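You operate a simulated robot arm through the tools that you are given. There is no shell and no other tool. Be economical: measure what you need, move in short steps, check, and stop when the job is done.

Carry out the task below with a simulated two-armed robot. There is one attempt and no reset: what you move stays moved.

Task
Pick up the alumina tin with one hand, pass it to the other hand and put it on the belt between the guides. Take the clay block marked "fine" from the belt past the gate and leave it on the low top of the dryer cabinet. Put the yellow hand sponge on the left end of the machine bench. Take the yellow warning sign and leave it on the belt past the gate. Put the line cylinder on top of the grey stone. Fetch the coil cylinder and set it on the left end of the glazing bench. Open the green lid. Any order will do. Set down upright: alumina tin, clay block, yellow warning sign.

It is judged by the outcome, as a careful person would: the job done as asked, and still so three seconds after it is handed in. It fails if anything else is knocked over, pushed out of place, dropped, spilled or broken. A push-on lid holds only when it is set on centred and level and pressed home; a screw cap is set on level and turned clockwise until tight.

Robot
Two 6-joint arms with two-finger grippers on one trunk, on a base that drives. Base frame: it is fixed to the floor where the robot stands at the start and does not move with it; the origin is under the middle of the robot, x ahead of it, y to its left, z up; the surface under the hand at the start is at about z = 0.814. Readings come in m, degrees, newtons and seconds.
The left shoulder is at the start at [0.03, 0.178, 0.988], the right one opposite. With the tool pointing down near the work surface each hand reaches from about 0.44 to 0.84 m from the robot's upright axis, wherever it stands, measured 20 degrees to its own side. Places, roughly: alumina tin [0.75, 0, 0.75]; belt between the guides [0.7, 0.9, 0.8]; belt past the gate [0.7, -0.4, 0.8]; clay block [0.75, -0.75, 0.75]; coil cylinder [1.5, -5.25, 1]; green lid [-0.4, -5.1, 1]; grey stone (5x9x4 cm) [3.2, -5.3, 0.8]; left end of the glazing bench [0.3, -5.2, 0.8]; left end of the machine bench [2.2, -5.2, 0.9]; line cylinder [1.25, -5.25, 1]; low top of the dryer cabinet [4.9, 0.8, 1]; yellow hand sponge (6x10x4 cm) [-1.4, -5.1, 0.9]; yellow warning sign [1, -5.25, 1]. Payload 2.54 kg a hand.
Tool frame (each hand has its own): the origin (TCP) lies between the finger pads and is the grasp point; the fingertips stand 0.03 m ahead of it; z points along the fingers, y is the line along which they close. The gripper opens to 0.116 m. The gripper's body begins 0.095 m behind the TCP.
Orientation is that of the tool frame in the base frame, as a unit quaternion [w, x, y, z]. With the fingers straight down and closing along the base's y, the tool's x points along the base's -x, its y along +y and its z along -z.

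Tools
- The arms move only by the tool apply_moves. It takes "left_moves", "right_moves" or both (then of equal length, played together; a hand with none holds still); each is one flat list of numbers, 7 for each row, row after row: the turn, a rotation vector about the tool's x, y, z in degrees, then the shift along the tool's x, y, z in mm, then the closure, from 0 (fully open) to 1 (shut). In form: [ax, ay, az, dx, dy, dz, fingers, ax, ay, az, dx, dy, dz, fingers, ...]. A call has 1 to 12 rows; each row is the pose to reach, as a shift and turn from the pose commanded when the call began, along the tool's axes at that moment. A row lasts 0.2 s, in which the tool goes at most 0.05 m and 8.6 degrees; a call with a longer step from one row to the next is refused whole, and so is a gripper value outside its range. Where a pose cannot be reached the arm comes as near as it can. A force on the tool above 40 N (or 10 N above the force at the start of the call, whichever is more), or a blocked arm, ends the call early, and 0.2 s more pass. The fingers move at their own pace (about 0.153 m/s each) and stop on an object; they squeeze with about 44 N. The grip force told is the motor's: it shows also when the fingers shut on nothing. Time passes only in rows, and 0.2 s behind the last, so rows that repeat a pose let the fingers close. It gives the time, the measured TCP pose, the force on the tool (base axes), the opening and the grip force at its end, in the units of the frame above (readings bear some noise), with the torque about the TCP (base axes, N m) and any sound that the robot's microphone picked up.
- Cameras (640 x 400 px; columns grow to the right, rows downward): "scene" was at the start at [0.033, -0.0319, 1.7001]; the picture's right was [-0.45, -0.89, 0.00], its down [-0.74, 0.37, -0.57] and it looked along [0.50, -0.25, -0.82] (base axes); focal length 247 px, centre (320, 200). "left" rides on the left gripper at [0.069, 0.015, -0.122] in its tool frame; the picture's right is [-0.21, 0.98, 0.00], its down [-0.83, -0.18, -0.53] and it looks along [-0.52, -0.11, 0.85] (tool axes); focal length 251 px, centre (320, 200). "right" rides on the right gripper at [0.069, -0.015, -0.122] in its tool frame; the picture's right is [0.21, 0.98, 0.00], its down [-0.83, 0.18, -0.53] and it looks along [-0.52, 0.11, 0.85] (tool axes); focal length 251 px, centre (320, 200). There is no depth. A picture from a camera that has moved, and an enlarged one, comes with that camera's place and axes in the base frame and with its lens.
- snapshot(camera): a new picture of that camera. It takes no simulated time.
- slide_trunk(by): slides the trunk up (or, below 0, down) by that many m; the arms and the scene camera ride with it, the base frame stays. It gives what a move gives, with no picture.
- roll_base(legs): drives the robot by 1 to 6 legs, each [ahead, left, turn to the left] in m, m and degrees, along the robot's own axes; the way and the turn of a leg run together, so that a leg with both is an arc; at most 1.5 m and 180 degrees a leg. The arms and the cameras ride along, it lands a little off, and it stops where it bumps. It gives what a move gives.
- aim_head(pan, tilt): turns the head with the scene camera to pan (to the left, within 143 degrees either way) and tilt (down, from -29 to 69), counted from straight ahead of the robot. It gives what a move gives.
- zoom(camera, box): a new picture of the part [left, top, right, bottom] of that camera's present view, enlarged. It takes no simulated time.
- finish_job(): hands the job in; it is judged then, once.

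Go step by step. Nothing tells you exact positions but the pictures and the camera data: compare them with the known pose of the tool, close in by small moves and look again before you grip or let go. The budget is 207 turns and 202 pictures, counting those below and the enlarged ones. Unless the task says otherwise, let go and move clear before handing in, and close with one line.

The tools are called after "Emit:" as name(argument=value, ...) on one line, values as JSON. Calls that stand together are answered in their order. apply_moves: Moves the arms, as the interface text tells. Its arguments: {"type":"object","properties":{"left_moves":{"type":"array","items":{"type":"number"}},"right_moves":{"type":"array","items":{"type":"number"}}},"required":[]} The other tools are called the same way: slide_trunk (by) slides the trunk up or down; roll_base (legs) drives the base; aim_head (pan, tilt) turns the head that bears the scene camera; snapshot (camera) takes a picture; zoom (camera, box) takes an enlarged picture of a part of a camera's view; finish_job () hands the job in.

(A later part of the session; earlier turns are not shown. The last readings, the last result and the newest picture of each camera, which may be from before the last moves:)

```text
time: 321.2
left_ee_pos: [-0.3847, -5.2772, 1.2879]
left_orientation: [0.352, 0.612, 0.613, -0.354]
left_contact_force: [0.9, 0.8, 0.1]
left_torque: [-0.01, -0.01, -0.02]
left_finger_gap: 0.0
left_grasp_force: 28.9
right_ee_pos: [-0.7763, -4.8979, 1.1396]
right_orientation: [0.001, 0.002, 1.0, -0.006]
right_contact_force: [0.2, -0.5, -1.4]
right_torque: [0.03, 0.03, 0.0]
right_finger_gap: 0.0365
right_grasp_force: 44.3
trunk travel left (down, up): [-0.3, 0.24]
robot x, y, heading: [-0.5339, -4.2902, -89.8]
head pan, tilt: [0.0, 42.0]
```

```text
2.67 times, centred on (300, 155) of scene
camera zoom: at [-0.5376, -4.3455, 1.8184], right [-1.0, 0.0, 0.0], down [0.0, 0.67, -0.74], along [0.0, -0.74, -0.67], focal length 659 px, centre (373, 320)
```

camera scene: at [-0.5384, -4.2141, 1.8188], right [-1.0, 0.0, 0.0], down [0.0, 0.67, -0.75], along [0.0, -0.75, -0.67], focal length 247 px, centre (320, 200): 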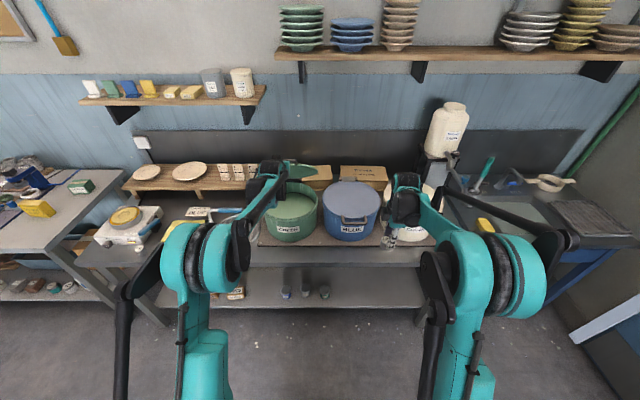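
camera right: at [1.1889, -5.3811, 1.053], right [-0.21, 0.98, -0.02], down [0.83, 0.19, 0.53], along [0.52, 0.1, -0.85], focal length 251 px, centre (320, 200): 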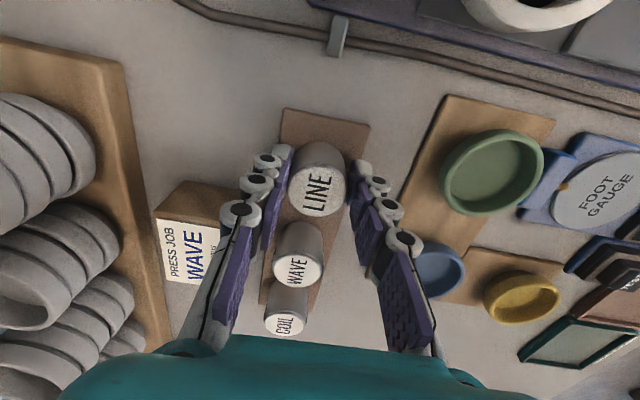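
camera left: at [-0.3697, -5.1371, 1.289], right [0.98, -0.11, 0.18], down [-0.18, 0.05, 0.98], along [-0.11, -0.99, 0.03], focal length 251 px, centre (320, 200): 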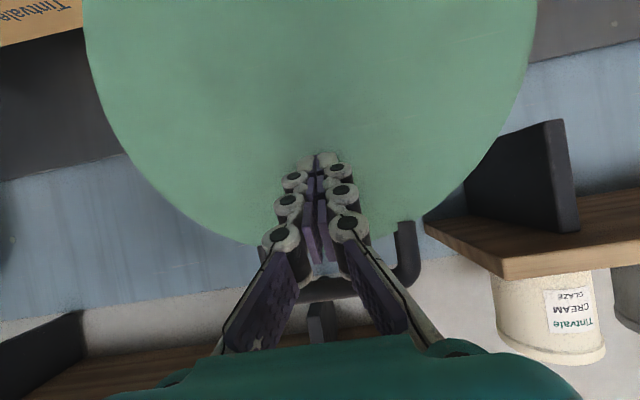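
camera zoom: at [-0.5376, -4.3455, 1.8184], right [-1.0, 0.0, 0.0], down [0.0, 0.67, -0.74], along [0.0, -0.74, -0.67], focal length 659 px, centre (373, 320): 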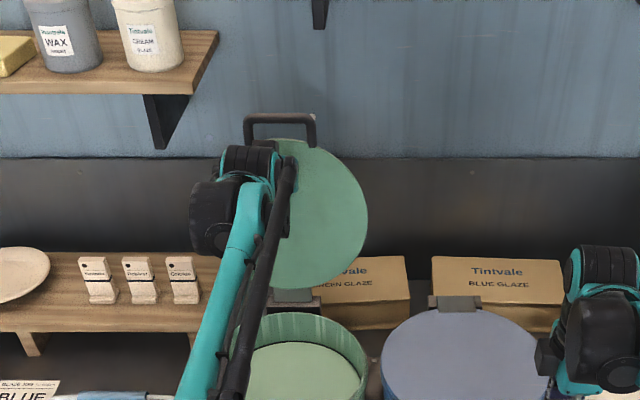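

The lid stands about vertical or slightly past. I push it a little further, then draw the hand back and see if it stays.

Emit:
apply_moves(left_moves=[0, 0, 0, -7, 0, 12, 1, 0, 0, 0, -12, 0, 21, 1, 0, 0, 0, -12, 0, 21, 1, 0, 0, 0, 0, 0, -20, 1, 0, 0, 0, 0, 0, -65, 1, 0, 0, 0, 0, 0, -110, 1, 0, 0, 0, 0, 0, -110, 1, 0, 0, 0, 0, 0, -110, 1])

Emit:
snapshot(camera="left")

```text
time: 321.6
left_ee_pos: [-0.3848, -5.2783, 1.2903]
left_orientation: [0.351, 0.612, 0.615, -0.352]
left_contact_force: [1.3, 19.5, 5.3]
left_torque: [-0.08, 0.12, 0.05]
left_finger_gap: 0.0063
left_grasp_force: 28.8
right_ee_pos: [-0.7767, -4.8934, 1.1423]
right_orientation: [0.0, 0.001, 1.0, -0.008]
right_contact_force: [-0.2, -0.1, -1.1]
right_torque: [-0.01, -0.02, 0.04]
right_finger_gap: 0.0363
right_grasp_force: 43.9
trunk travel left (down, up): [-0.3, 0.24]
robot x, y, heading: [-0.5358, -4.2891, -89.7]
head pan, tilt: [0.0, 42.0]
stopped in row 1 (left hand): the force on the tool passed its limit at 50 N (the readings are from after the stop); the commanded pose is now the measured one
```

```text
64 pictures are left
camera left: at [-0.3699, -5.1379, 1.2921], right [0.98, -0.11, 0.18], down [-0.18, 0.04, 0.98], along [-0.11, -0.99, 0.02], focal length 251 px, centre (320, 200)
```

left: 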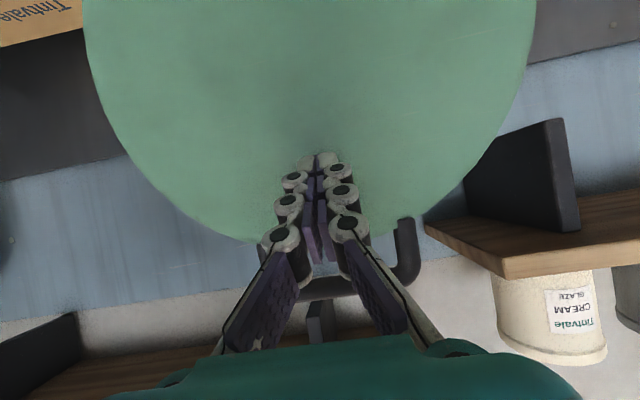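

It is at its stop. I withdraw the hand now.

Emit:
apply_moves(left_moves=[0, 0, 0, 0, 0, -20, 1, 0, 0, 0, 0, 0, -65, 1, 0, 0, 0, 0, 0, -110, 1, 0, 0, 0, 0, 0, -150, 1, 0, 0, 0, 0, 0, -150, 1])

Emit:
snapshot(camera="left")

```text
time: 322.8
left_ee_pos: [-0.3854, -5.1549, 1.3623]
left_orientation: [0.348, 0.614, 0.615, -0.351]
left_contact_force: [0.2, -1.0, 0.2]
left_torque: [-0.04, -0.08, 0.02]
left_finger_gap: 0.0
left_grasp_force: 28.3
right_ee_pos: [-0.7764, -4.8984, 1.1402]
right_orientation: [0.0, 0.002, 1.0, -0.006]
right_contact_force: [0.1, -0.6, -1.4]
right_torque: [0.04, -0.01, 0.02]
right_finger_gap: 0.0365
right_grasp_force: 44.1
trunk travel left (down, up): [-0.3, 0.24]
robot x, y, heading: [-0.5337, -4.2903, -89.8]
head pan, tilt: [0.0, 42.0]
```

```text
63 pictures are left
camera left: at [-0.3698, -5.0148, 1.3641], right [0.98, -0.11, 0.18], down [-0.18, 0.04, 0.98], along [-0.11, -0.99, 0.02], focal length 251 px, centre (320, 200)
```

left: 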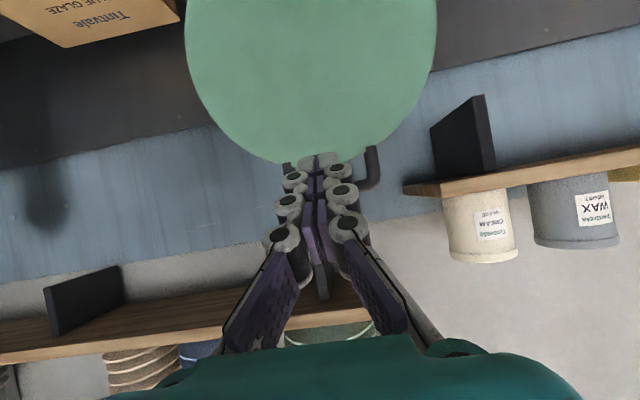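

The green lid stays open. I back off, return the left hand to vertical, and move toward the sponge.

Emit:
roll_base(legs=[[-0.45, 0, 0], [0, -0.95, 0]])

Emit:
apply_moves(left_moves=[0, 8.5, 0, 39, 0, -10, 1, 0, 17, 0, 78, 0, -21, 0.8, 0, 25.5, 0, 117, 0, -31, 0.5, 0, 34, 0, 156, 0, -42, 0.3, 0, 42.5, 0, 195, 0, -52, 0.1, 0, 51, 0, 234, 0, -63, 0, 0, 60, 0, 273, 0, -73, 0])

Emit:
snapshot(camera="scene")

```text
time: 330.1
left_ee_pos: [-1.349, -4.7032, 1.3634]
left_orientation: [0.348, 0.616, 0.613, -0.353]
left_contact_force: [-0.4, -0.1, 0.6]
left_torque: [0.01, 0.02, -0.02]
left_finger_gap: 0.0
left_grasp_force: 28.7
right_ee_pos: [-1.7385, -4.4452, 1.1399]
right_orientation: [0.001, 0.005, 1.0, -0.006]
right_contact_force: [-0.8, -0.9, -1.1]
right_torque: [0.0, 0.02, 0.01]
right_finger_gap: 0.0365
right_grasp_force: 43.9
trunk travel left (down, up): [-0.3, 0.24]
robot x, y, heading: [-1.4907, -3.8416, -90.3]
head pan, tilt: [0.0, 42.0]
```

```text
refused: row 7 steps farther than a row can; nothing moved
```

```text
62 pictures are left
camera scene: at [-1.4948, -3.8923, 1.8185], right [-1.0, 0.0, 0.0], down [0.0, 0.67, -0.74], along [0.0, -0.74, -0.67], focal length 247 px, centre (320, 200)
```

scene: 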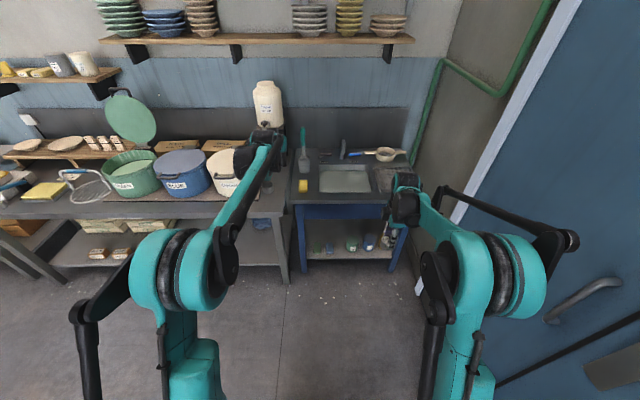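

Emit:
apply_moves(left_moves=[0, 8.5, 0, 39, 0, -10, 1, 0, 17, 0, 78, 0, -21, 0.8, 0, 25.5, 0, 117, 0, -31, 0.5, 0, 34, 0, 156, 0, -42, 0.3, 0, 42.5, 0, 195, 0, -52, 0.1, 0, 51, 0, 234, 0, -63, 0, 0, 59.5, 0, 273, 0, -73, 0])

Emit:
zoom(camera="scene", box=[250, 120, 410, 220])

```text
time: 331.7
left_ee_pos: [-1.3484, -4.502, 1.1645]
left_orientation: [-0.003, 0.71, 0.705, 0.0]
left_contact_force: [1.5, 0.0, -1.4]
left_torque: [0.0, 0.0, -0.02]
left_finger_gap: 0.1158
left_grasp_force: 0.0
right_ee_pos: [-1.7388, -4.4453, 1.1402]
right_orientation: [0.001, 0.006, 1.0, -0.006]
right_contact_force: [0.5, 0.1, -1.0]
right_torque: [0.02, 0.01, -0.02]
right_finger_gap: 0.0363
right_grasp_force: 44.4
trunk travel left (down, up): [-0.3, 0.24]
robot x, y, heading: [-1.4914, -3.8383, -90.1]
head pan, tilt: [0.0, 42.0]
```

```text
4.00 times, centred on (330, 170) of scene
camera zoom: at [-1.4944, -3.8934, 1.8184], right [-1.0, 0.0, 0.0], down [0.0, 0.67, -0.74], along [0.0, -0.74, -0.67], focal length 988 px, centre (280, 320)
```

zoom: 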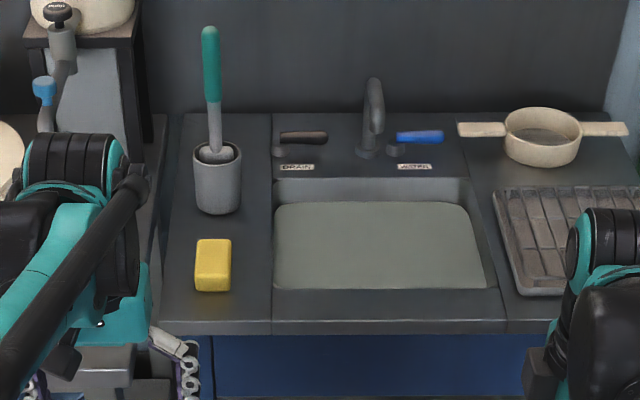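

Sponge at about (−1.395, −5.03). I drive in 0.5 m and look with the left camera.

Emit:
roll_base(legs=[[0.5, 0, 0.2]])

Emit:
snapshot(camera="left")

```text
time: 334.7
left_ee_pos: [-1.3493, -5.0003, 1.1648]
left_orientation: [-0.002, 0.709, 0.705, 0.0]
left_contact_force: [-0.2, 0.0, -0.5]
left_torque: [-0.01, 0.01, 0.0]
left_finger_gap: 0.1162
left_grasp_force: 0.0
right_ee_pos: [-1.7385, -4.9438, 1.1409]
right_orientation: [0.001, 0.004, 1.0, -0.006]
right_contact_force: [0.2, -0.3, -1.3]
right_torque: [0.01, 0.03, -0.02]
right_finger_gap: 0.0364
right_grasp_force: 44.0
trunk travel left (down, up): [-0.3, 0.24]
robot x, y, heading: [-1.4994, -4.3343, -90.1]
head pan, tilt: [0.0, 42.0]
```

```text
60 pictures are left
camera left: at [-1.3326, -4.9324, 1.2865], right [0.98, -0.22, 0.0], down [-0.18, -0.83, 0.53], along [-0.12, -0.52, -0.85], focal length 251 px, centre (320, 200)
```

left: 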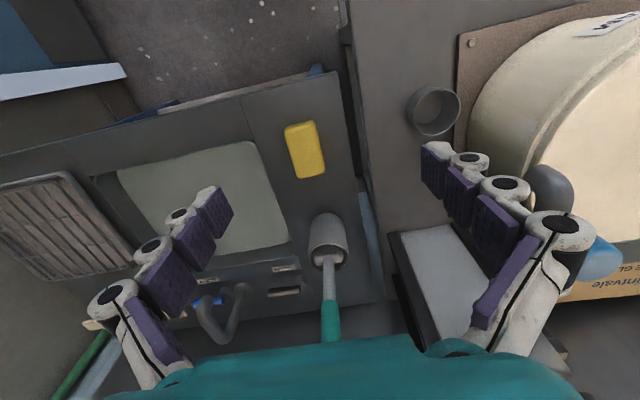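

Emit:
apply_moves(left_moves=[0, 0, 0, -30, -15, 35, 0, 0, 0, 0, -60, -30, 70, 0, 0, 0, 0, -89, -45, 100, 0, 0, 0, 0, -89, -45, 145, 0, 0, 0, 0, -89, -45, 190, 0, 0, 0, 0, -89, -45, 220, 0])

Emit:
snapshot(camera="left")

```text
time: 336.1
left_ee_pos: [-1.396, -5.0886, 0.9461]
left_orientation: [-0.002, 0.709, 0.705, -0.001]
left_contact_force: [-0.3, 0.4, 0.6]
left_torque: [0.01, -0.01, -0.06]
left_finger_gap: 0.1158
left_grasp_force: 0.0
right_ee_pos: [-1.7378, -4.9428, 1.1415]
right_orientation: [0.0, 0.004, 1.0, -0.007]
right_contact_force: [0.3, -0.1, -1.8]
right_torque: [0.0, 0.01, 0.03]
right_finger_gap: 0.0363
right_grasp_force: 43.6
trunk travel left (down, up): [-0.3, 0.24]
robot x, y, heading: [-1.4946, -4.3375, -90.1]
head pan, tilt: [0.0, 42.0]
```

```text
59 pictures are left
camera left: at [-1.3797, -5.0202, 1.0665], right [0.98, -0.22, 0.0], down [-0.18, -0.83, 0.53], along [-0.12, -0.52, -0.85], focal length 251 px, centre (320, 200)
```

left: 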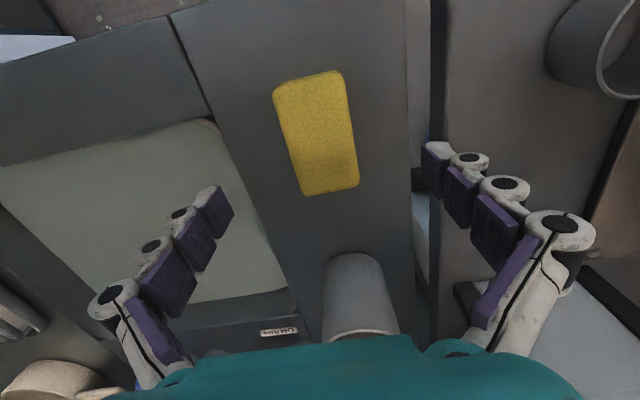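

Emit:
apply_moves(left_moves=[0, 0, 0, 0, 0, 30, 0.2, 0, 0, 0, 0, 0, 65, 0.2, 0, 0, 0, 0, 0, 88, 0.2, 0, 0, 0, 0, 0, 98, 0.2, 0, 0, 0, 0, 0, 98, 0.5, 0, 0, 0, 0, 0, 98, 1, 0, 0, 0, 0, 0, 98, 1])

Emit:
snapshot(camera="left")

```text
time: 337.1
left_ee_pos: [-1.3923, -5.0817, 0.8685]
left_orientation: [0.005, 0.708, 0.706, -0.007]
left_contact_force: [16.6, -9.9, 77.0]
left_torque: [0.28, -1.79, 0.06]
left_finger_gap: 0.0548
left_grasp_force: 39.3
left hand out of reach, approached as far as the arm can: row 3, 4, 5
right_ee_pos: [-1.7407, -4.9363, 1.1453]
right_orientation: [0.0, 0.005, 1.0, -0.01]
right_contact_force: [0.1, 0.3, 0.2]
right_torque: [-0.03, 0.01, 0.01]
right_finger_gap: 0.0366
right_grasp_force: 43.8
trunk travel left (down, up): [-0.3, 0.24]
robot x, y, heading: [-1.4936, -4.3355, -90.0]
head pan, tilt: [0.0, 42.0]
stopped in row 5 (left hand): the force on the tool passed its limit at 54 N (the readings are from after the stop); the commanded pose is now the measured one
```

```text
58 pictures are left
camera left: at [-1.3763, -5.0102, 0.9887], right [0.98, -0.22, 0.0], down [-0.18, -0.82, 0.55], along [-0.12, -0.54, -0.84], focal length 251 px, centre (320, 200)
```

left: 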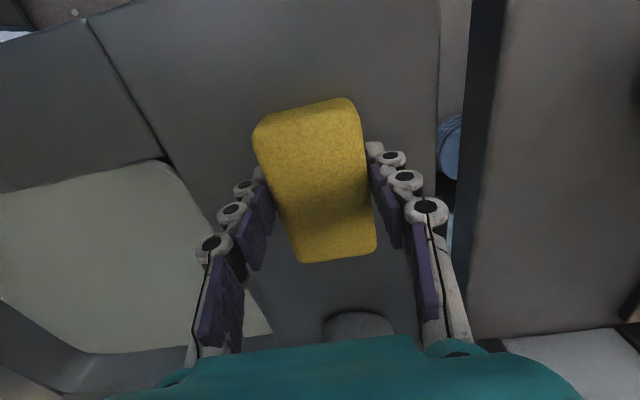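

The sponge is gripped, though pressing on the top. I lift straight away.

Emit:
apply_moves(left_moves=[0, 0, 0, 0, 0, -8, 1, 0, 0, 0, 0, 0, -40, 1, 0, 0, 0, 0, 0, -85, 1, 0, 0, 0, 0, 0, -130, 1, 0, 0, 0, 0, 0, -175, 1, 0, 0, 0, 0, 0, -220, 1, 0, 0, 0, 40, 0, -250, 1])

Emit:
snapshot(camera="left")

```text
time: 338.7
left_ee_pos: [-1.3951, -5.038, 1.111]
left_orientation: [0.002, 0.708, 0.706, -0.006]
left_contact_force: [1.2, 1.0, 0.9]
left_torque: [-0.08, 0.01, 0.02]
left_finger_gap: 0.0532
left_grasp_force: 43.3
right_ee_pos: [-1.7399, -4.9407, 1.1413]
right_orientation: [0.001, 0.004, 1.0, -0.008]
right_contact_force: [0.3, 1.5, -1.8]
right_torque: [-0.03, -0.02, 0.01]
right_finger_gap: 0.0365
right_grasp_force: 43.8
trunk travel left (down, up): [-0.3, 0.24]
robot x, y, heading: [-1.495, -4.3371, -90.2]
head pan, tilt: [0.0, 42.0]
```

```text
57 pictures are left
camera left: at [-1.3783, -4.9686, 1.2311], right [0.98, -0.22, 0.0], down [-0.18, -0.82, 0.54], along [-0.12, -0.53, -0.84], focal length 251 px, centre (320, 200)
```

left: 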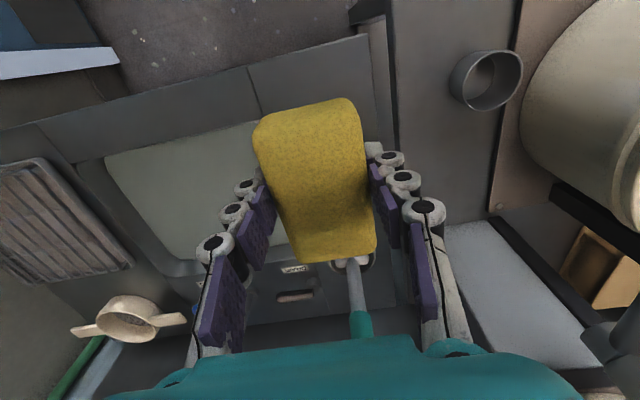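

Sponge held. I drive to the left end of the machine bench.

Emit:
roll_base(legs=[[-0.5, 0, 0.2], [0, 1.5, 0], [0, 1.5, 0], [0, 0.68, 0], [0.3, 0, 0]])

Emit:
snapshot(camera="left")

Emit:
snapshot(camera="scene")

```text
time: 360.7
left_ee_pos: [2.3108, -4.8042, 1.1074]
left_orientation: [0.0, 0.7, 0.714, -0.005]
left_contact_force: [-0.1, 0.0, 0.0]
left_torque: [-0.02, 0.0, 0.01]
left_finger_gap: 0.0532
left_grasp_force: 43.6
right_ee_pos: [1.9644, -4.7143, 1.1392]
right_orientation: [0.001, -0.01, 1.0, -0.007]
right_contact_force: [-0.1, 0.4, -1.6]
right_torque: [0.02, 0.04, -0.03]
right_finger_gap: 0.0366
right_grasp_force: 44.2
trunk travel left (down, up): [-0.3, 0.24]
robot x, y, heading: [2.189, -4.103, -88.8]
head pan, tilt: [0.0, 42.0]
```

```text
56 pictures are left
camera left: at [2.3263, -4.734, 1.2285], right [0.98, -0.19, 0.0], down [-0.16, -0.82, 0.54], along [-0.11, -0.53, -0.84], focal length 251 px, centre (320, 200)
```

left: 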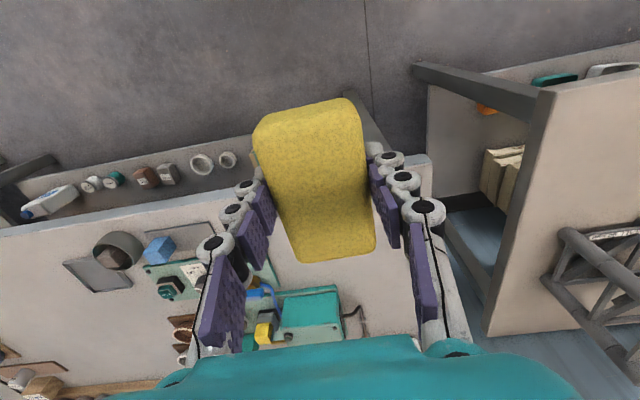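

```text
55 pictures are left
camera scene: at [2.193, -4.1568, 1.8185], right [-1.0, -0.02, 0.0], down [-0.01, 0.67, -0.74], along [0.02, -0.74, -0.67], focal length 247 px, centre (320, 200)
```

scene: 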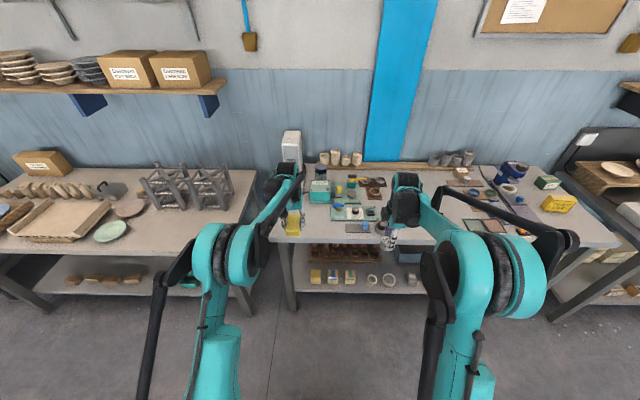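

The left end is free around (2.33, −5.03). I move the base 0.2 m in and lower the sponge.

Emit:
roll_base(legs=[[0.2, 0, -1.0]])

Emit:
apply_moves(left_moves=[0, 0, 0, -15, 10, 40, 1, 0, 0, 0, -25, 20, 85, 1, 0, 0, 0, -25, 20, 130, 1, 0, 0, 0, -25, 20, 165, 1, 0, 0, 0, -25, 20, 183, 1, 0, 0, 0, -25, 20, 190, 1])

Emit:
snapshot(camera="left")

```text
time: 362.3
left_ee_pos: [2.3032, -5.0052, 1.109]
left_orientation: [0.001, 0.706, 0.709, -0.004]
left_contact_force: [-0.9, -0.5, -0.4]
left_torque: [0.03, 0.01, 0.02]
left_finger_gap: 0.0532
left_grasp_force: 44.0
right_ee_pos: [1.9581, -4.9104, 1.1402]
right_orientation: [0.001, -0.001, 1.0, -0.006]
right_contact_force: [0.4, -0.5, -1.1]
right_torque: [0.04, 0.01, 0.0]
right_finger_gap: 0.0364
right_grasp_force: 44.3
trunk travel left (down, up): [-0.3, 0.24]
robot x, y, heading: [2.1952, -4.2987, -89.6]
head pan, tilt: [0.0, 42.0]
```

```text
time: 363.7
left_ee_pos: [2.3234, -5.0321, 0.9186]
left_orientation: [0.002, 0.705, 0.709, -0.005]
left_contact_force: [-0.5, -0.1, -0.4]
left_torque: [0.01, -0.02, 0.0]
left_finger_gap: 0.0533
left_grasp_force: 44.4
right_ee_pos: [1.9582, -4.9103, 1.1393]
right_orientation: [0.001, -0.001, 1.0, -0.006]
right_contact_force: [-0.7, -0.2, -1.3]
right_torque: [0.03, 0.0, -0.03]
right_finger_gap: 0.0363
right_grasp_force: 43.9
trunk travel left (down, up): [-0.3, 0.24]
robot x, y, heading: [2.1964, -4.3049, -89.5]
head pan, tilt: [0.0, 42.0]
```

```text
54 pictures are left
camera left: at [2.3386, -4.9614, 1.0388], right [0.98, -0.21, 0.0], down [-0.17, -0.82, 0.54], along [-0.12, -0.53, -0.84], focal length 251 px, centre (320, 200)
```

left: 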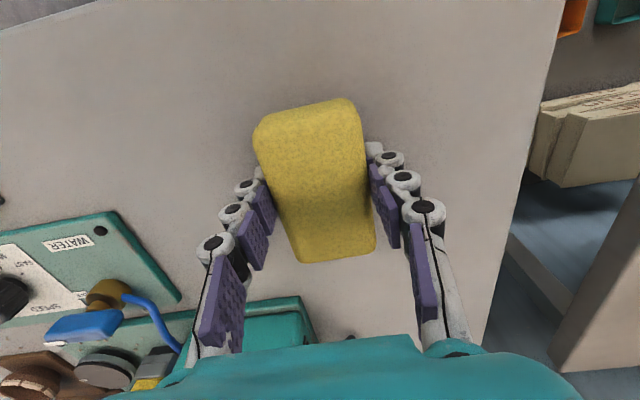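

Emit:
apply_moves(left_moves=[0, 0, 0, 0, 0, 4, 1, 0, 0, 0, 0, 0, 8, 1, 0, 0, 0, 0, 0, 11, 1, 0, 0, 0, 0, 0, 14, 1])

```text
time: 364.8
left_ee_pos: [2.322, -5.0315, 0.9089]
left_orientation: [0.003, 0.705, 0.709, -0.006]
left_contact_force: [-0.9, 3.4, 17.9]
left_torque: [0.21, -0.48, 0.13]
left_finger_gap: 0.0533
left_grasp_force: 44.7
right_ee_pos: [1.9573, -4.9064, 1.1423]
right_orientation: [0.0, -0.001, 1.0, -0.006]
right_contact_force: [0.3, 0.5, -0.6]
right_torque: [0.0, -0.01, 0.02]
right_finger_gap: 0.0366
right_grasp_force: 43.9
trunk travel left (down, up): [-0.3, 0.24]
robot x, y, heading: [2.1966, -4.3019, -89.7]
head pan, tilt: [0.0, 42.0]
stopped in row 4 (left hand): the force on the tool passed its limit at 42 N (the readings are from after the stop); the commanded pose is now the measured one
```

The sponge is down. I release, rise, back off, and strafe toward the grey stone.

Emit:
apply_moves(left_moves=[0, 0, 0, 0, 0, -1, 0.7, 0, 0, 0, 0, 0, -1, 0.2, 0, 0, 0, 0, 0, -3, 0.1, 0, 0, 0, 0, 0, -45, 0.1, 0, 0, 0, 0, 0, -90, 0.1, 0, 0, 0, 0, 0, -135, 0, 0, 0, 0, 0, 0, -180, 0, 0, 0, 0, 0, 0, -225, 0])

Emit:
roll_base(legs=[[-0.3, 0, 0], [0, 1.24, 0]])

Emit:
snapshot(camera="scene")

```text
time: 366.6
left_ee_pos: [2.3244, -5.029, 1.1316]
left_orientation: [0.003, 0.705, 0.709, -0.006]
left_contact_force: [0.6, 0.1, 0.1]
left_torque: [-0.02, 0.02, -0.02]
left_finger_gap: 0.1157
left_grasp_force: 0.0
right_ee_pos: [1.9576, -4.9091, 1.14]
right_orientation: [0.001, 0.0, 1.0, -0.007]
right_contact_force: [0.8, 0.2, -1.1]
right_torque: [-0.03, 0.0, 0.02]
right_finger_gap: 0.0364
right_grasp_force: 44.2
trunk travel left (down, up): [-0.3, 0.24]
robot x, y, heading: [2.1935, -4.3009, -89.5]
head pan, tilt: [0.0, 42.0]
```

```text
time: 374.5
left_ee_pos: [3.5643, -4.7221, 1.1297]
left_orientation: [0.003, 0.705, 0.709, -0.005]
left_contact_force: [0.5, 0.0, -0.1]
left_torque: [0.0, 0.03, 0.0]
left_finger_gap: 0.1158
left_grasp_force: 0.0
right_ee_pos: [3.1991, -4.601, 1.1401]
right_orientation: [0.0, 0.0, 1.0, -0.006]
right_contact_force: [-0.1, -0.4, -1.0]
right_torque: [-0.02, 0.01, 0.02]
right_finger_gap: 0.0365
right_grasp_force: 43.6
trunk travel left (down, up): [-0.3, 0.24]
robot x, y, heading: [3.4347, -3.9925, -89.5]
head pan, tilt: [0.0, 42.0]
```

```text
53 pictures are left
camera scene: at [3.4355, -4.0463, 1.8185], right [-1.0, -0.01, 0.0], down [0.0, 0.67, -0.74], along [0.0, -0.74, -0.67], focal length 247 px, centre (320, 200)
```

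scene: 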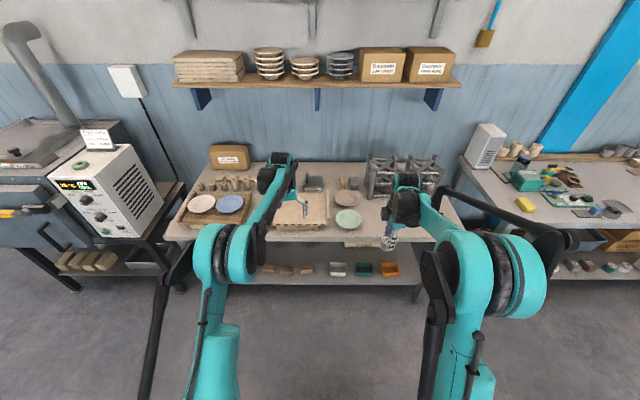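

Emit:
zoom(camera="scene", box=[260, 140, 460, 265])

```text
3.20 times, centred on (360, 202) of scene
camera zoom: at [3.4355, -4.0463, 1.8185], right [-1.0, -0.01, 0.0], down [0.0, 0.67, -0.74], along [0.0, -0.74, -0.67], focal length 791 px, centre (192, 192)
```

zoom: 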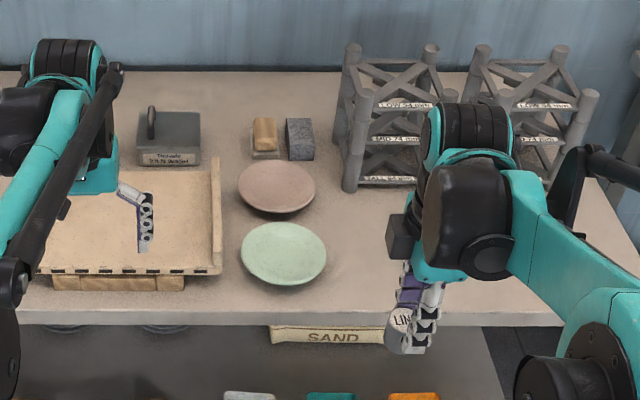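

The grey stone is at about (3.228, −5.246), right next to a rack. I rotate the right hand 135° so its camera faces away from the rack, then move in.

Emit:
apply_moves(right_moves=[0, 0, 8.5, 0, 0, 0, 1, 0, 0, 17, 0, 0, 0, 1, 0, 0, 25.5, 0, 0, 0, 1, 0, 0, 34, 0, 0, 0, 1, 0, 0, 42.5, 0, 0, 0, 1, 0, 0, 51, 0, 0, 0, 1, 0, 0, 59.5, 0, 0, 0, 1, 0, 0, 68, 0, 0, 0, 1, 0, 0, 76.5, 0, 0, 0, 1, 0, 0, 85, 0, 0, 0, 1, 0, 0, 93.5, 0, 0, 0, 1, 0, 0, 102, 0, 0, 0, 1])

Emit:
apply_moves(right_moves=[0, 0, 8.3, 0, 0, -10, 1, 0, 0, 16.6, 0, 0, -20, 1, 0, 0, 24.9, 0, 0, -30, 1, 0, 0, 33, 0, 0, -40, 1])

Emit:
roll_base(legs=[[0.47, 0, 0]])

Emit:
snapshot(camera="right")

```text
time: 377.1
left_ee_pos: [3.5643, -4.7216, 1.1308]
left_orientation: [0.003, 0.705, 0.709, -0.005]
left_contact_force: [-0.2, 1.0, 0.0]
left_torque: [0.02, 0.02, 0.0]
left_finger_gap: 0.1161
left_grasp_force: 0.0
right_ee_pos: [3.1977, -4.5995, 1.139]
right_orientation: [0.006, 0.778, 0.629, -0.004]
right_contact_force: [-0.5, -0.1, -0.7]
right_torque: [-0.02, 0.02, -0.07]
right_finger_gap: 0.0366
right_grasp_force: 44.2
trunk travel left (down, up): [-0.3, 0.24]
robot x, y, heading: [3.4349, -3.9953, -89.7]
head pan, tilt: [0.0, 42.0]
```

```text
time: 378.1
left_ee_pos: [3.5654, -4.7225, 1.1304]
left_orientation: [0.002, 0.706, 0.709, -0.006]
left_contact_force: [0.0, 0.9, -0.1]
left_torque: [-0.02, 0.02, -0.03]
left_finger_gap: 0.1161
left_grasp_force: 0.0
right_ee_pos: [3.1979, -4.5989, 1.1801]
right_orientation: [0.006, 0.924, 0.383, -0.002]
right_contact_force: [0.4, 1.4, -0.6]
right_torque: [-0.02, -0.01, 0.0]
right_finger_gap: 0.0364
right_grasp_force: 44.1
trunk travel left (down, up): [-0.3, 0.24]
robot x, y, heading: [3.4364, -3.9943, -89.8]
head pan, tilt: [0.0, 42.0]
```

```text
time: 380.9
left_ee_pos: [3.5662, -5.1943, 1.1299]
left_orientation: [0.003, 0.707, 0.707, -0.006]
left_contact_force: [-1.0, -0.1, -0.7]
left_torque: [0.01, -0.01, -0.01]
left_finger_gap: 0.1161
left_grasp_force: 0.1
right_ee_pos: [3.1989, -5.0729, 1.1793]
right_orientation: [0.006, 0.924, 0.382, -0.002]
right_contact_force: [-0.6, 0.3, -1.1]
right_torque: [0.03, 0.02, -0.03]
right_finger_gap: 0.0365
right_grasp_force: 43.8
trunk travel left (down, up): [-0.3, 0.24]
robot x, y, heading: [3.4402, -4.4665, -89.8]
head pan, tilt: [0.0, 42.0]
```

```text
51 pictures are left
camera right: at [3.2371, -5.014, 1.3], right [0.84, -0.54, 0.01], down [-0.46, -0.71, 0.54], along [-0.29, -0.46, -0.84], focal length 251 px, centre (320, 200)
```

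right: 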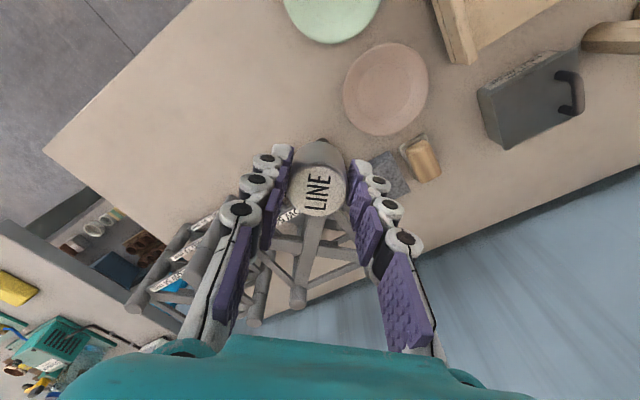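

Emit:
apply_moves(right_moves=[0, 0, 0, -28, 39, 0, 1, 0, 0, 0, -57, 79, 10, 1, 0, 0, 0, -85, 118, 25, 1, 0, 0, 0, -113, 158, 45, 1, 0, 0, 0, -113, 158, 90, 1])

Emit:
snapshot(camera="right")

Emit:
zoom(camera="scene", box=[290, 120, 450, 220])

```text
refused: row 2 steps farther than a row can; nothing moved
```

```text
50 pictures are left
camera right: at [3.2371, -5.014, 1.3], right [0.84, -0.54, 0.01], down [-0.46, -0.71, 0.54], along [-0.29, -0.46, -0.84], focal length 251 px, centre (320, 200)
```

right: 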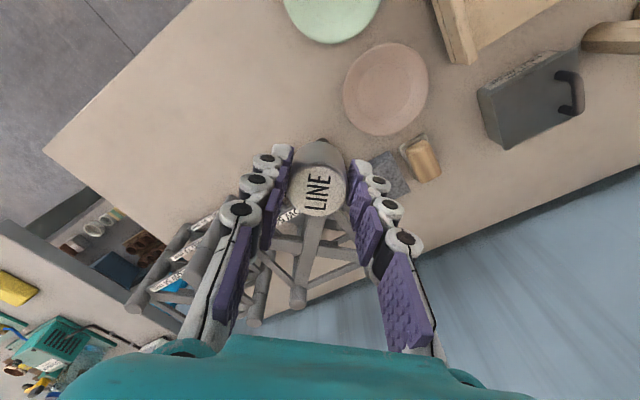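

```text
4.00 times, centred on (370, 170) of scene
camera zoom: at [3.4375, -4.5203, 1.8185], right [-1.0, 0.0, 0.0], down [0.0, 0.67, -0.74], along [0.0, -0.74, -0.67], focal length 988 px, centre (120, 320)
```

zoom: 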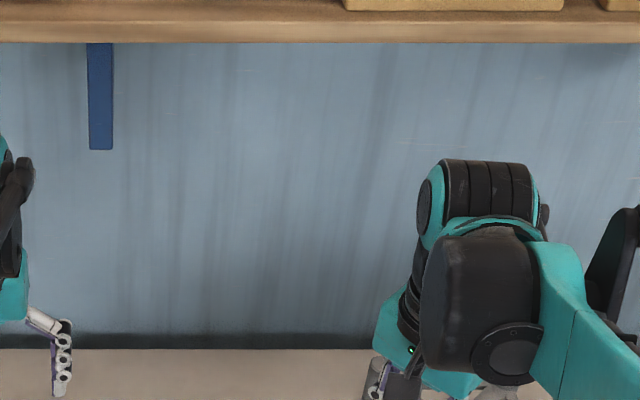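

Emit:
apply_moves(right_moves=[0, 0, 0, -22, 31, 0, 1, 0, 0, 0, -45, 63, 0, 1, 0, 0, 0, -68, 95, 5, 1, 0, 0, 0, -90, 126, 20, 1, 0, 0, 0, -113, 158, 40, 1, 0, 0, 0, -113, 158, 80, 1])

Emit:
snapshot(camera="right")

Emit:
zoom(camera="scene", box=[300, 190, 460, 290])

```text
time: 382.3
left_ee_pos: [3.5669, -5.1935, 1.1312]
left_orientation: [0.003, 0.707, 0.708, -0.005]
left_contact_force: [-0.4, 0.0, 0.8]
left_torque: [-0.02, -0.01, 0.02]
left_finger_gap: 0.116
left_grasp_force: 0.0
right_ee_pos: [3.2301, -5.2651, 1.1027]
right_orientation: [0.007, 0.924, 0.382, -0.002]
right_contact_force: [0.3, 0.1, -1.6]
right_torque: [-0.05, 0.03, 0.01]
right_finger_gap: 0.0367
right_grasp_force: 43.8
trunk travel left (down, up): [-0.3, 0.24]
robot x, y, heading: [3.4408, -4.4654, -90.1]
head pan, tilt: [0.0, 42.0]
```

```text
48 pictures are left
camera right: at [3.2691, -5.2054, 1.2214], right [0.84, -0.54, 0.01], down [-0.46, -0.7, 0.54], along [-0.29, -0.46, -0.84], focal length 251 px, centre (320, 200)
```

right: 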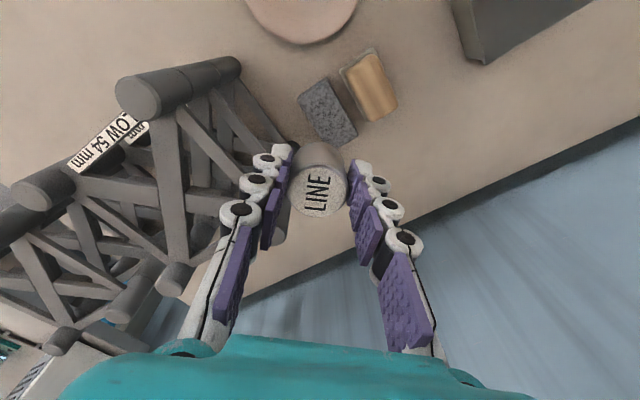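

```text
4.00 times, centred on (380, 240) of scene
camera zoom: at [3.4373, -4.5187, 1.8185], right [-1.0, 0.0, 0.0], down [0.0, 0.67, -0.74], along [0.0, -0.74, -0.67], focal length 988 px, centre (80, 40)
```

zoom: 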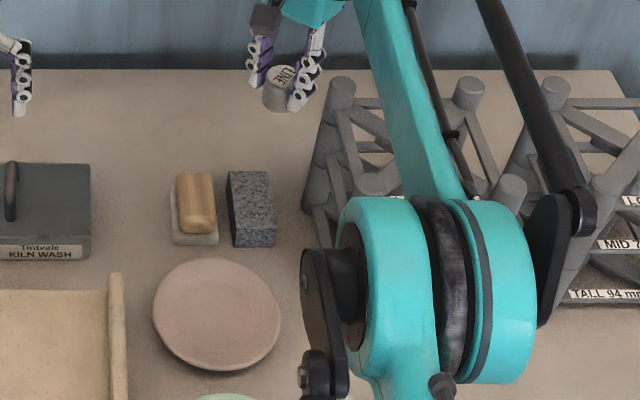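

Stone top centre is about (3.232, −5.281, 0.864). To keep the forearm off the rack I shift the base 0.15 m left, bring the hand back over the stone, and lower partway.

Emit:
roll_base(legs=[[0, 0.15, 0]])

Emit:
apply_moves(right_moves=[0, 0, 0, -29, -23, 0, 1, 0, 0, 0, -58, -46, 0, 1, 0, 0, 0, -87, -70, 0, 1, 0, 0, 0, -116, -93, 0, 1, 0, 0, 0, -116, -93, 45, 1, 0, 0, 0, -116, -93, 90, 1, 0, 0, 0, -116, -93, 135, 1])

Emit:
snapshot(camera="right")

Emit:
snapshot(camera="scene")

```text
time: 383.7
left_ee_pos: [3.7162, -5.1944, 1.1302]
left_orientation: [0.002, 0.706, 0.708, -0.007]
left_contact_force: [0.8, 1.1, -0.6]
left_torque: [0.02, 0.09, 0.02]
left_finger_gap: 0.116
left_grasp_force: 0.2
right_ee_pos: [3.3813, -5.264, 1.1012]
right_orientation: [0.006, 0.924, 0.383, -0.003]
right_contact_force: [0.6, -0.9, -1.9]
right_torque: [0.0, 0.04, 0.0]
right_finger_gap: 0.0367
right_grasp_force: 44.3
trunk travel left (down, up): [-0.3, 0.24]
robot x, y, heading: [3.5874, -4.4657, -89.7]
head pan, tilt: [0.0, 42.0]
```

```text
time: 385.3
left_ee_pos: [3.7157, -5.196, 1.1298]
left_orientation: [0.003, 0.706, 0.708, -0.006]
left_contact_force: [-0.2, -0.1, -0.6]
left_torque: [0.0, 0.0, 0.03]
left_finger_gap: 0.1162
left_grasp_force: 0.1
right_ee_pos: [3.2406, -5.2524, 0.9723]
right_orientation: [0.008, 0.924, 0.382, -0.002]
right_contact_force: [-0.6, -0.8, -1.8]
right_torque: [0.04, -0.03, 0.02]
right_finger_gap: 0.0364
right_grasp_force: 44.2
right hand out of reach, approached as far as the arm can: row 2, 3, 4, 5, 6, 7
trunk travel left (down, up): [-0.3, 0.24]
robot x, y, heading: [3.5878, -4.4641, -89.8]
head pan, tilt: [0.0, 42.0]
```

```text
46 pictures are left
camera right: at [3.28, -5.1919, 1.0924], right [0.84, -0.54, 0.01], down [-0.46, -0.7, 0.54], along [-0.29, -0.46, -0.84], focal length 251 px, centre (320, 200)
```

right: 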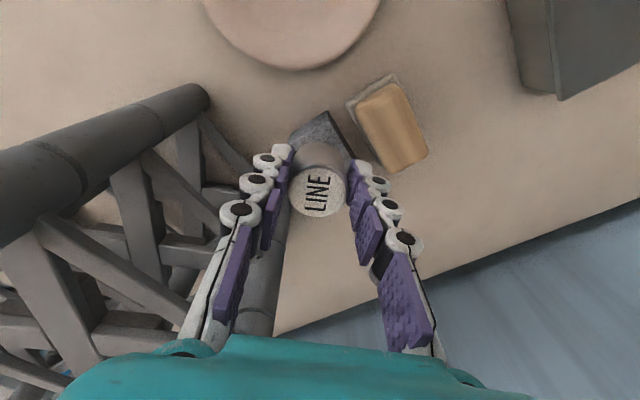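

```text
45 pictures are left
camera scene: at [3.5864, -4.5197, 1.8185], right [-1.0, 0.0, 0.0], down [0.0, 0.67, -0.74], along [0.0, -0.74, -0.67], focal length 247 px, centre (320, 200)
```

scene: 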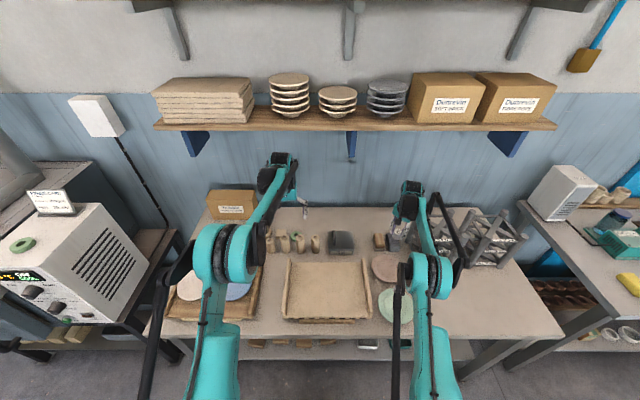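

Slightly out of reach; I nudge the base 35 mm forward and check again.

Emit:
roll_base(legs=[[0.035, 0, 0]])

Emit:
snapshot(camera="right")

```text
time: 386.1
left_ee_pos: [3.7165, -5.2292, 1.1299]
left_orientation: [0.002, 0.706, 0.708, -0.005]
left_contact_force: [-0.2, 0.0, -0.7]
left_torque: [0.04, 0.0, -0.05]
left_finger_gap: 0.1161
left_grasp_force: 0.1
right_ee_pos: [3.2434, -5.2853, 0.9735]
right_orientation: [0.006, 0.924, 0.382, -0.003]
right_contact_force: [-0.4, 0.2, -1.5]
right_torque: [0.05, 0.04, -0.01]
right_finger_gap: 0.0365
right_grasp_force: 44.0
trunk travel left (down, up): [-0.3, 0.24]
robot x, y, heading: [3.5884, -4.4976, -89.7]
head pan, tilt: [0.0, 42.0]
```

```text
44 pictures are left
camera right: at [3.2805, -5.2262, 1.0927], right [0.84, -0.54, 0.01], down [-0.46, -0.7, 0.54], along [-0.29, -0.46, -0.84], focal length 251 px, centre (320, 200)
```

right: 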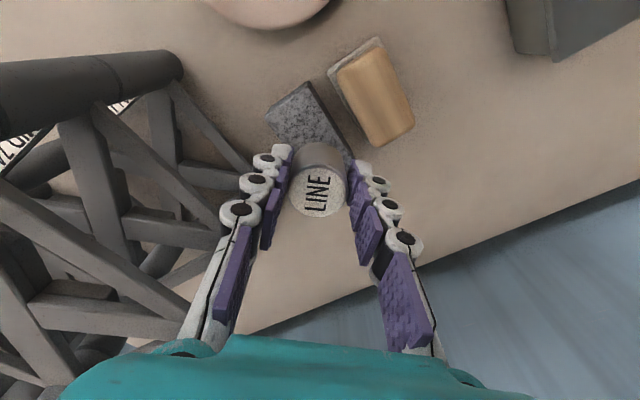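

The cylinder needs to go about 1 cm to the stone's centre. I correct and lower until contact.

Emit:
apply_moves(right_moves=[0, 0, 0, -5, -9, 0, 1, 0, 0, 0, -5, -9, 30, 1, 0, 0, 0, -5, -9, 50, 1, 0, 0, 0, -5, -9, 58, 1, 0, 0, 0, -5, -9, 63, 1, 0, 0, 0, -5, -9, 67, 1, 0, 0, 0, -5, -9, 70, 1])

Emit:
snapshot(camera="right")

```text
time: 387.7
left_ee_pos: [3.7163, -5.2284, 1.1297]
left_orientation: [0.004, 0.706, 0.708, -0.006]
left_contact_force: [0.7, -0.1, -0.7]
left_torque: [0.0, 0.03, -0.04]
left_finger_gap: 0.1159
left_grasp_force: 0.1
right_ee_pos: [3.237, -5.2646, 0.9149]
right_orientation: [0.008, 0.924, 0.383, -0.004]
right_contact_force: [0.1, 0.4, -1.5]
right_torque: [-0.01, 0.01, 0.01]
right_finger_gap: 0.0364
right_grasp_force: 43.4
right hand out of reach, approached as far as the arm can: row 2, 3, 4, 5, 6, 7
trunk travel left (down, up): [-0.3, 0.24]
robot x, y, heading: [3.5871, -4.5013, -89.9]
head pan, tilt: [0.0, 42.0]
```

```text
43 pictures are left
camera right: at [3.2751, -5.205, 1.0344], right [0.84, -0.54, 0.01], down [-0.46, -0.7, 0.55], along [-0.29, -0.46, -0.84], focal length 251 px, centre (320, 200)
```

right: 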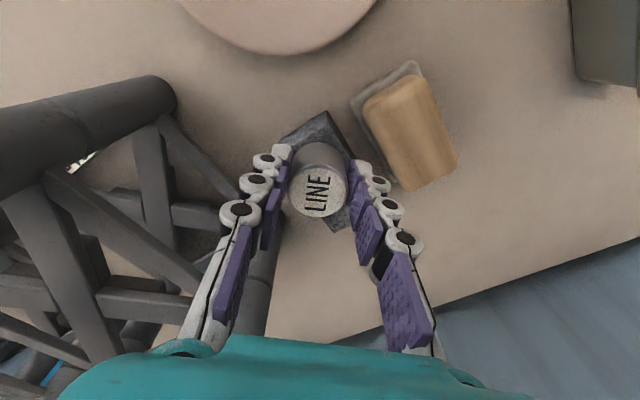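

Good position over the stone, but the reach is limiting. I nudge the base forward 2 cm and lower the last bit.

Emit:
roll_base(legs=[[0.02, 0, 0]])

Emit:
apply_moves(right_moves=[0, 0, 0, 0, 0, 4, 1, 0, 0, 0, 0, 0, 8, 1, 0, 0, 0, 0, 0, 11, 1, 0, 0, 0, 0, 0, 14, 1, 0, 0, 0, 0, 0, 17, 1])

Emit:
snapshot(camera="right")

```text
time: 388.5
left_ee_pos: [3.7158, -5.2484, 1.1303]
left_orientation: [0.002, 0.707, 0.708, -0.005]
left_contact_force: [0.2, -0.5, -0.1]
left_torque: [-0.02, -0.01, -0.01]
left_finger_gap: 0.116
left_grasp_force: 0.0
right_ee_pos: [3.2363, -5.283, 0.9149]
right_orientation: [0.008, 0.924, 0.382, -0.004]
right_contact_force: [0.2, 0.4, -1.5]
right_torque: [-0.01, -0.01, -0.02]
right_finger_gap: 0.0367
right_grasp_force: 44.3
trunk travel left (down, up): [-0.3, 0.24]
robot x, y, heading: [3.5892, -4.518, -89.7]
head pan, tilt: [0.0, 42.0]
```

```text
time: 389.7
left_ee_pos: [3.7164, -5.246, 1.1327]
left_orientation: [0.003, 0.706, 0.708, -0.007]
left_contact_force: [0.0, -0.9, 0.0]
left_torque: [0.03, 0.01, -0.01]
left_finger_gap: 0.1157
left_grasp_force: 0.1
right_ee_pos: [3.2382, -5.2767, 0.9042]
right_orientation: [0.01, 0.924, 0.383, -0.005]
right_contact_force: [-1.9, -10.8, 35.7]
right_torque: [-0.29, 0.16, -0.05]
right_finger_gap: 0.0369
right_grasp_force: 43.7
right hand out of reach, approached as far as the arm can: row 2, 3, 4, 5
trunk travel left (down, up): [-0.3, 0.24]
robot x, y, heading: [3.5901, -4.518, -89.6]
head pan, tilt: [0.0, 42.0]
```

```text
42 pictures are left
camera right: at [3.2777, -5.2168, 1.0242], right [0.84, -0.54, 0.01], down [-0.46, -0.7, 0.55], along [-0.29, -0.47, -0.83], focal length 251 px, centre (320, 200)
```

right: 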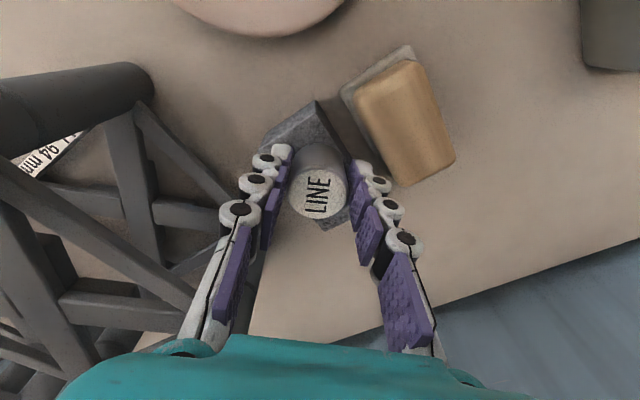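

Contact made at the expected height. I ease off, open slightly, and rise.

Emit:
apply_moves(right_moves=[0, 0, 0, 0, 0, -2, 1, 0, 0, 0, 0, 0, -2, 0.8, 0, 0, 0, 0, 0, -2, 0.55, 0, 0, 0, 0, 0, -2, 0.5, 0, 0, 0, 0, 0, -30, 0.5, 0, 0, 0, 0, 0, -75, 0.4, 0, 0, 0, 0, 0, -120, 0.2, 0, 0, 0, 0, 0, -165, 0, 0, 0, 0, 0, 0, -210, 0])

Emit:
snapshot(camera="right")

```text
time: 391.7
left_ee_pos: [3.7154, -5.2474, 1.1325]
left_orientation: [0.003, 0.706, 0.708, -0.006]
left_contact_force: [-0.5, 0.4, 0.9]
left_torque: [0.01, 0.01, -0.01]
left_finger_gap: 0.116
left_grasp_force: 0.0
right_ee_pos: [3.2392, -5.2744, 1.112]
right_orientation: [0.008, 0.924, 0.381, -0.003]
right_contact_force: [0.5, 0.8, -0.7]
right_torque: [0.0, 0.03, -0.01]
right_finger_gap: 0.1159
right_grasp_force: 0.1
trunk travel left (down, up): [-0.3, 0.24]
robot x, y, heading: [3.5911, -4.5204, -89.9]
head pan, tilt: [0.0, 42.0]
```

```text
41 pictures are left
camera right: at [3.2773, -5.2132, 1.2314], right [0.84, -0.54, 0.01], down [-0.46, -0.7, 0.55], along [-0.29, -0.46, -0.84], focal length 251 px, centre (320, 200)
```

right: 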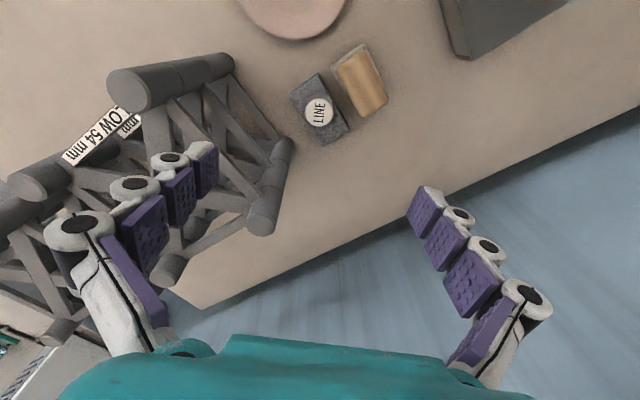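

LINE sits centred on the stone. Last item: the warning sign. I back off and drive to the machine bench's right end.

Emit:
roll_base(legs=[[-0.45, 0, 0], [0, -1.5, 0], [0, -1.15, 0], [0.1, 0, 0]])

Emit:
zoom(camera="scene", box=[200, 120, 420, 258])

```text
time: 407.6
left_ee_pos: [1.0692, -4.8852, 1.1302]
left_orientation: [0.002, 0.71, 0.705, -0.005]
left_contact_force: [-1.2, 0.0, -0.6]
left_torque: [0.05, 0.02, -0.02]
left_finger_gap: 0.116
left_grasp_force: 0.0
right_ee_pos: [0.5914, -4.9058, 1.1108]
right_orientation: [0.007, 0.926, 0.377, -0.004]
right_contact_force: [-0.8, -0.3, -0.2]
right_torque: [0.02, 0.0, 0.0]
right_finger_gap: 0.1163
right_grasp_force: 0.0
trunk travel left (down, up): [-0.3, 0.24]
robot x, y, heading: [0.9502, -4.1511, -90.2]
head pan, tilt: [0.0, 42.0]
```

```text
2.90 times, centred on (310, 189) of scene
camera zoom: at [0.9481, -4.2079, 1.8185], right [-1.0, 0.01, 0.0], down [0.0, 0.67, -0.74], along [0.0, -0.74, -0.67], focal length 716 px, centre (349, 232)
```

zoom: 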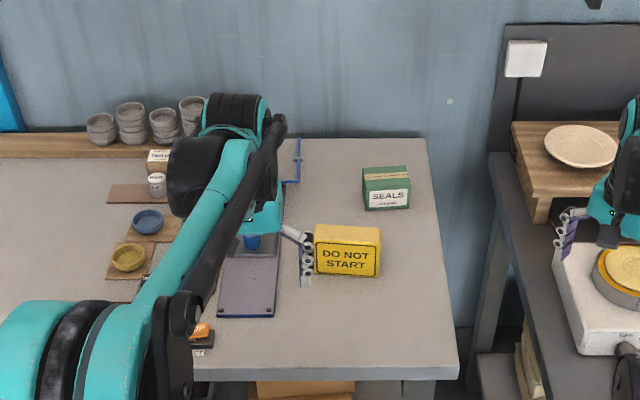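

Emit:
apply_moves(left_moves=[0, 0, 8.2, 0, -8, 0, 0, 0, 0, 16.4, 0, -16, 0, 0, 0, 0, 24.6, 0, -24, 0, 0, 0, 0, 32.8, 0, -32, 0, 0, 0, 0, 41, 0, -40, 0, 0, 0, 0, 49.2, 0, -48, 0, 0, 0, 0, 57.4, 0, -56, 0, 0, 0, 0, 65.6, 0, -64, 0, 0, 0, 0, 73.8, 0, -72, 0, 0, 0, 0, 82, 0, -80, 0, 0, 0, 0, 90, 0, -90, 0, 0])

Emit:
snapshot(camera="left")

```text
time: 410.0
left_ee_pos: [0.9787, -4.8818, 1.1309]
left_orientation: [0.007, 1.0, -0.005, -0.001]
left_contact_force: [-0.7, -0.7, 0.0]
left_torque: [0.02, -0.02, -0.05]
left_finger_gap: 0.1157
left_grasp_force: 0.1
right_ee_pos: [0.5914, -4.9046, 1.1106]
right_orientation: [0.008, 0.926, 0.378, -0.004]
right_contact_force: [0.0, 0.0, -0.1]
right_torque: [0.0, 0.01, 0.02]
right_finger_gap: 0.116
right_grasp_force: 0.1
trunk travel left (down, up): [-0.3, 0.24]
robot x, y, heading: [0.947, -4.1537, -90.3]
head pan, tilt: [0.0, 42.0]
```

```text
39 pictures are left
camera left: at [1.0483, -4.8967, 1.252], right [-0.22, -0.97, 0.01], down [-0.82, 0.2, 0.53], along [-0.52, 0.11, -0.85], focal length 251 px, centre (320, 200)
```

left: 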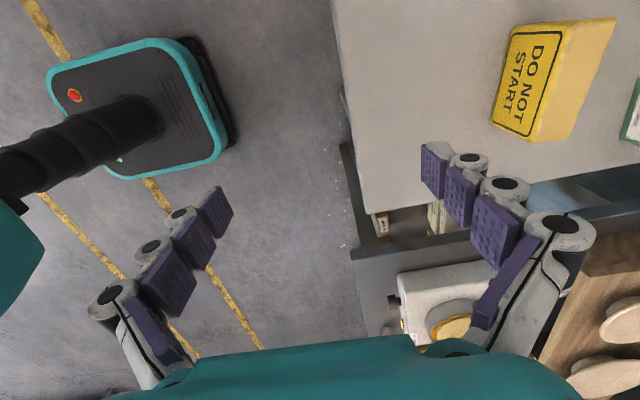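

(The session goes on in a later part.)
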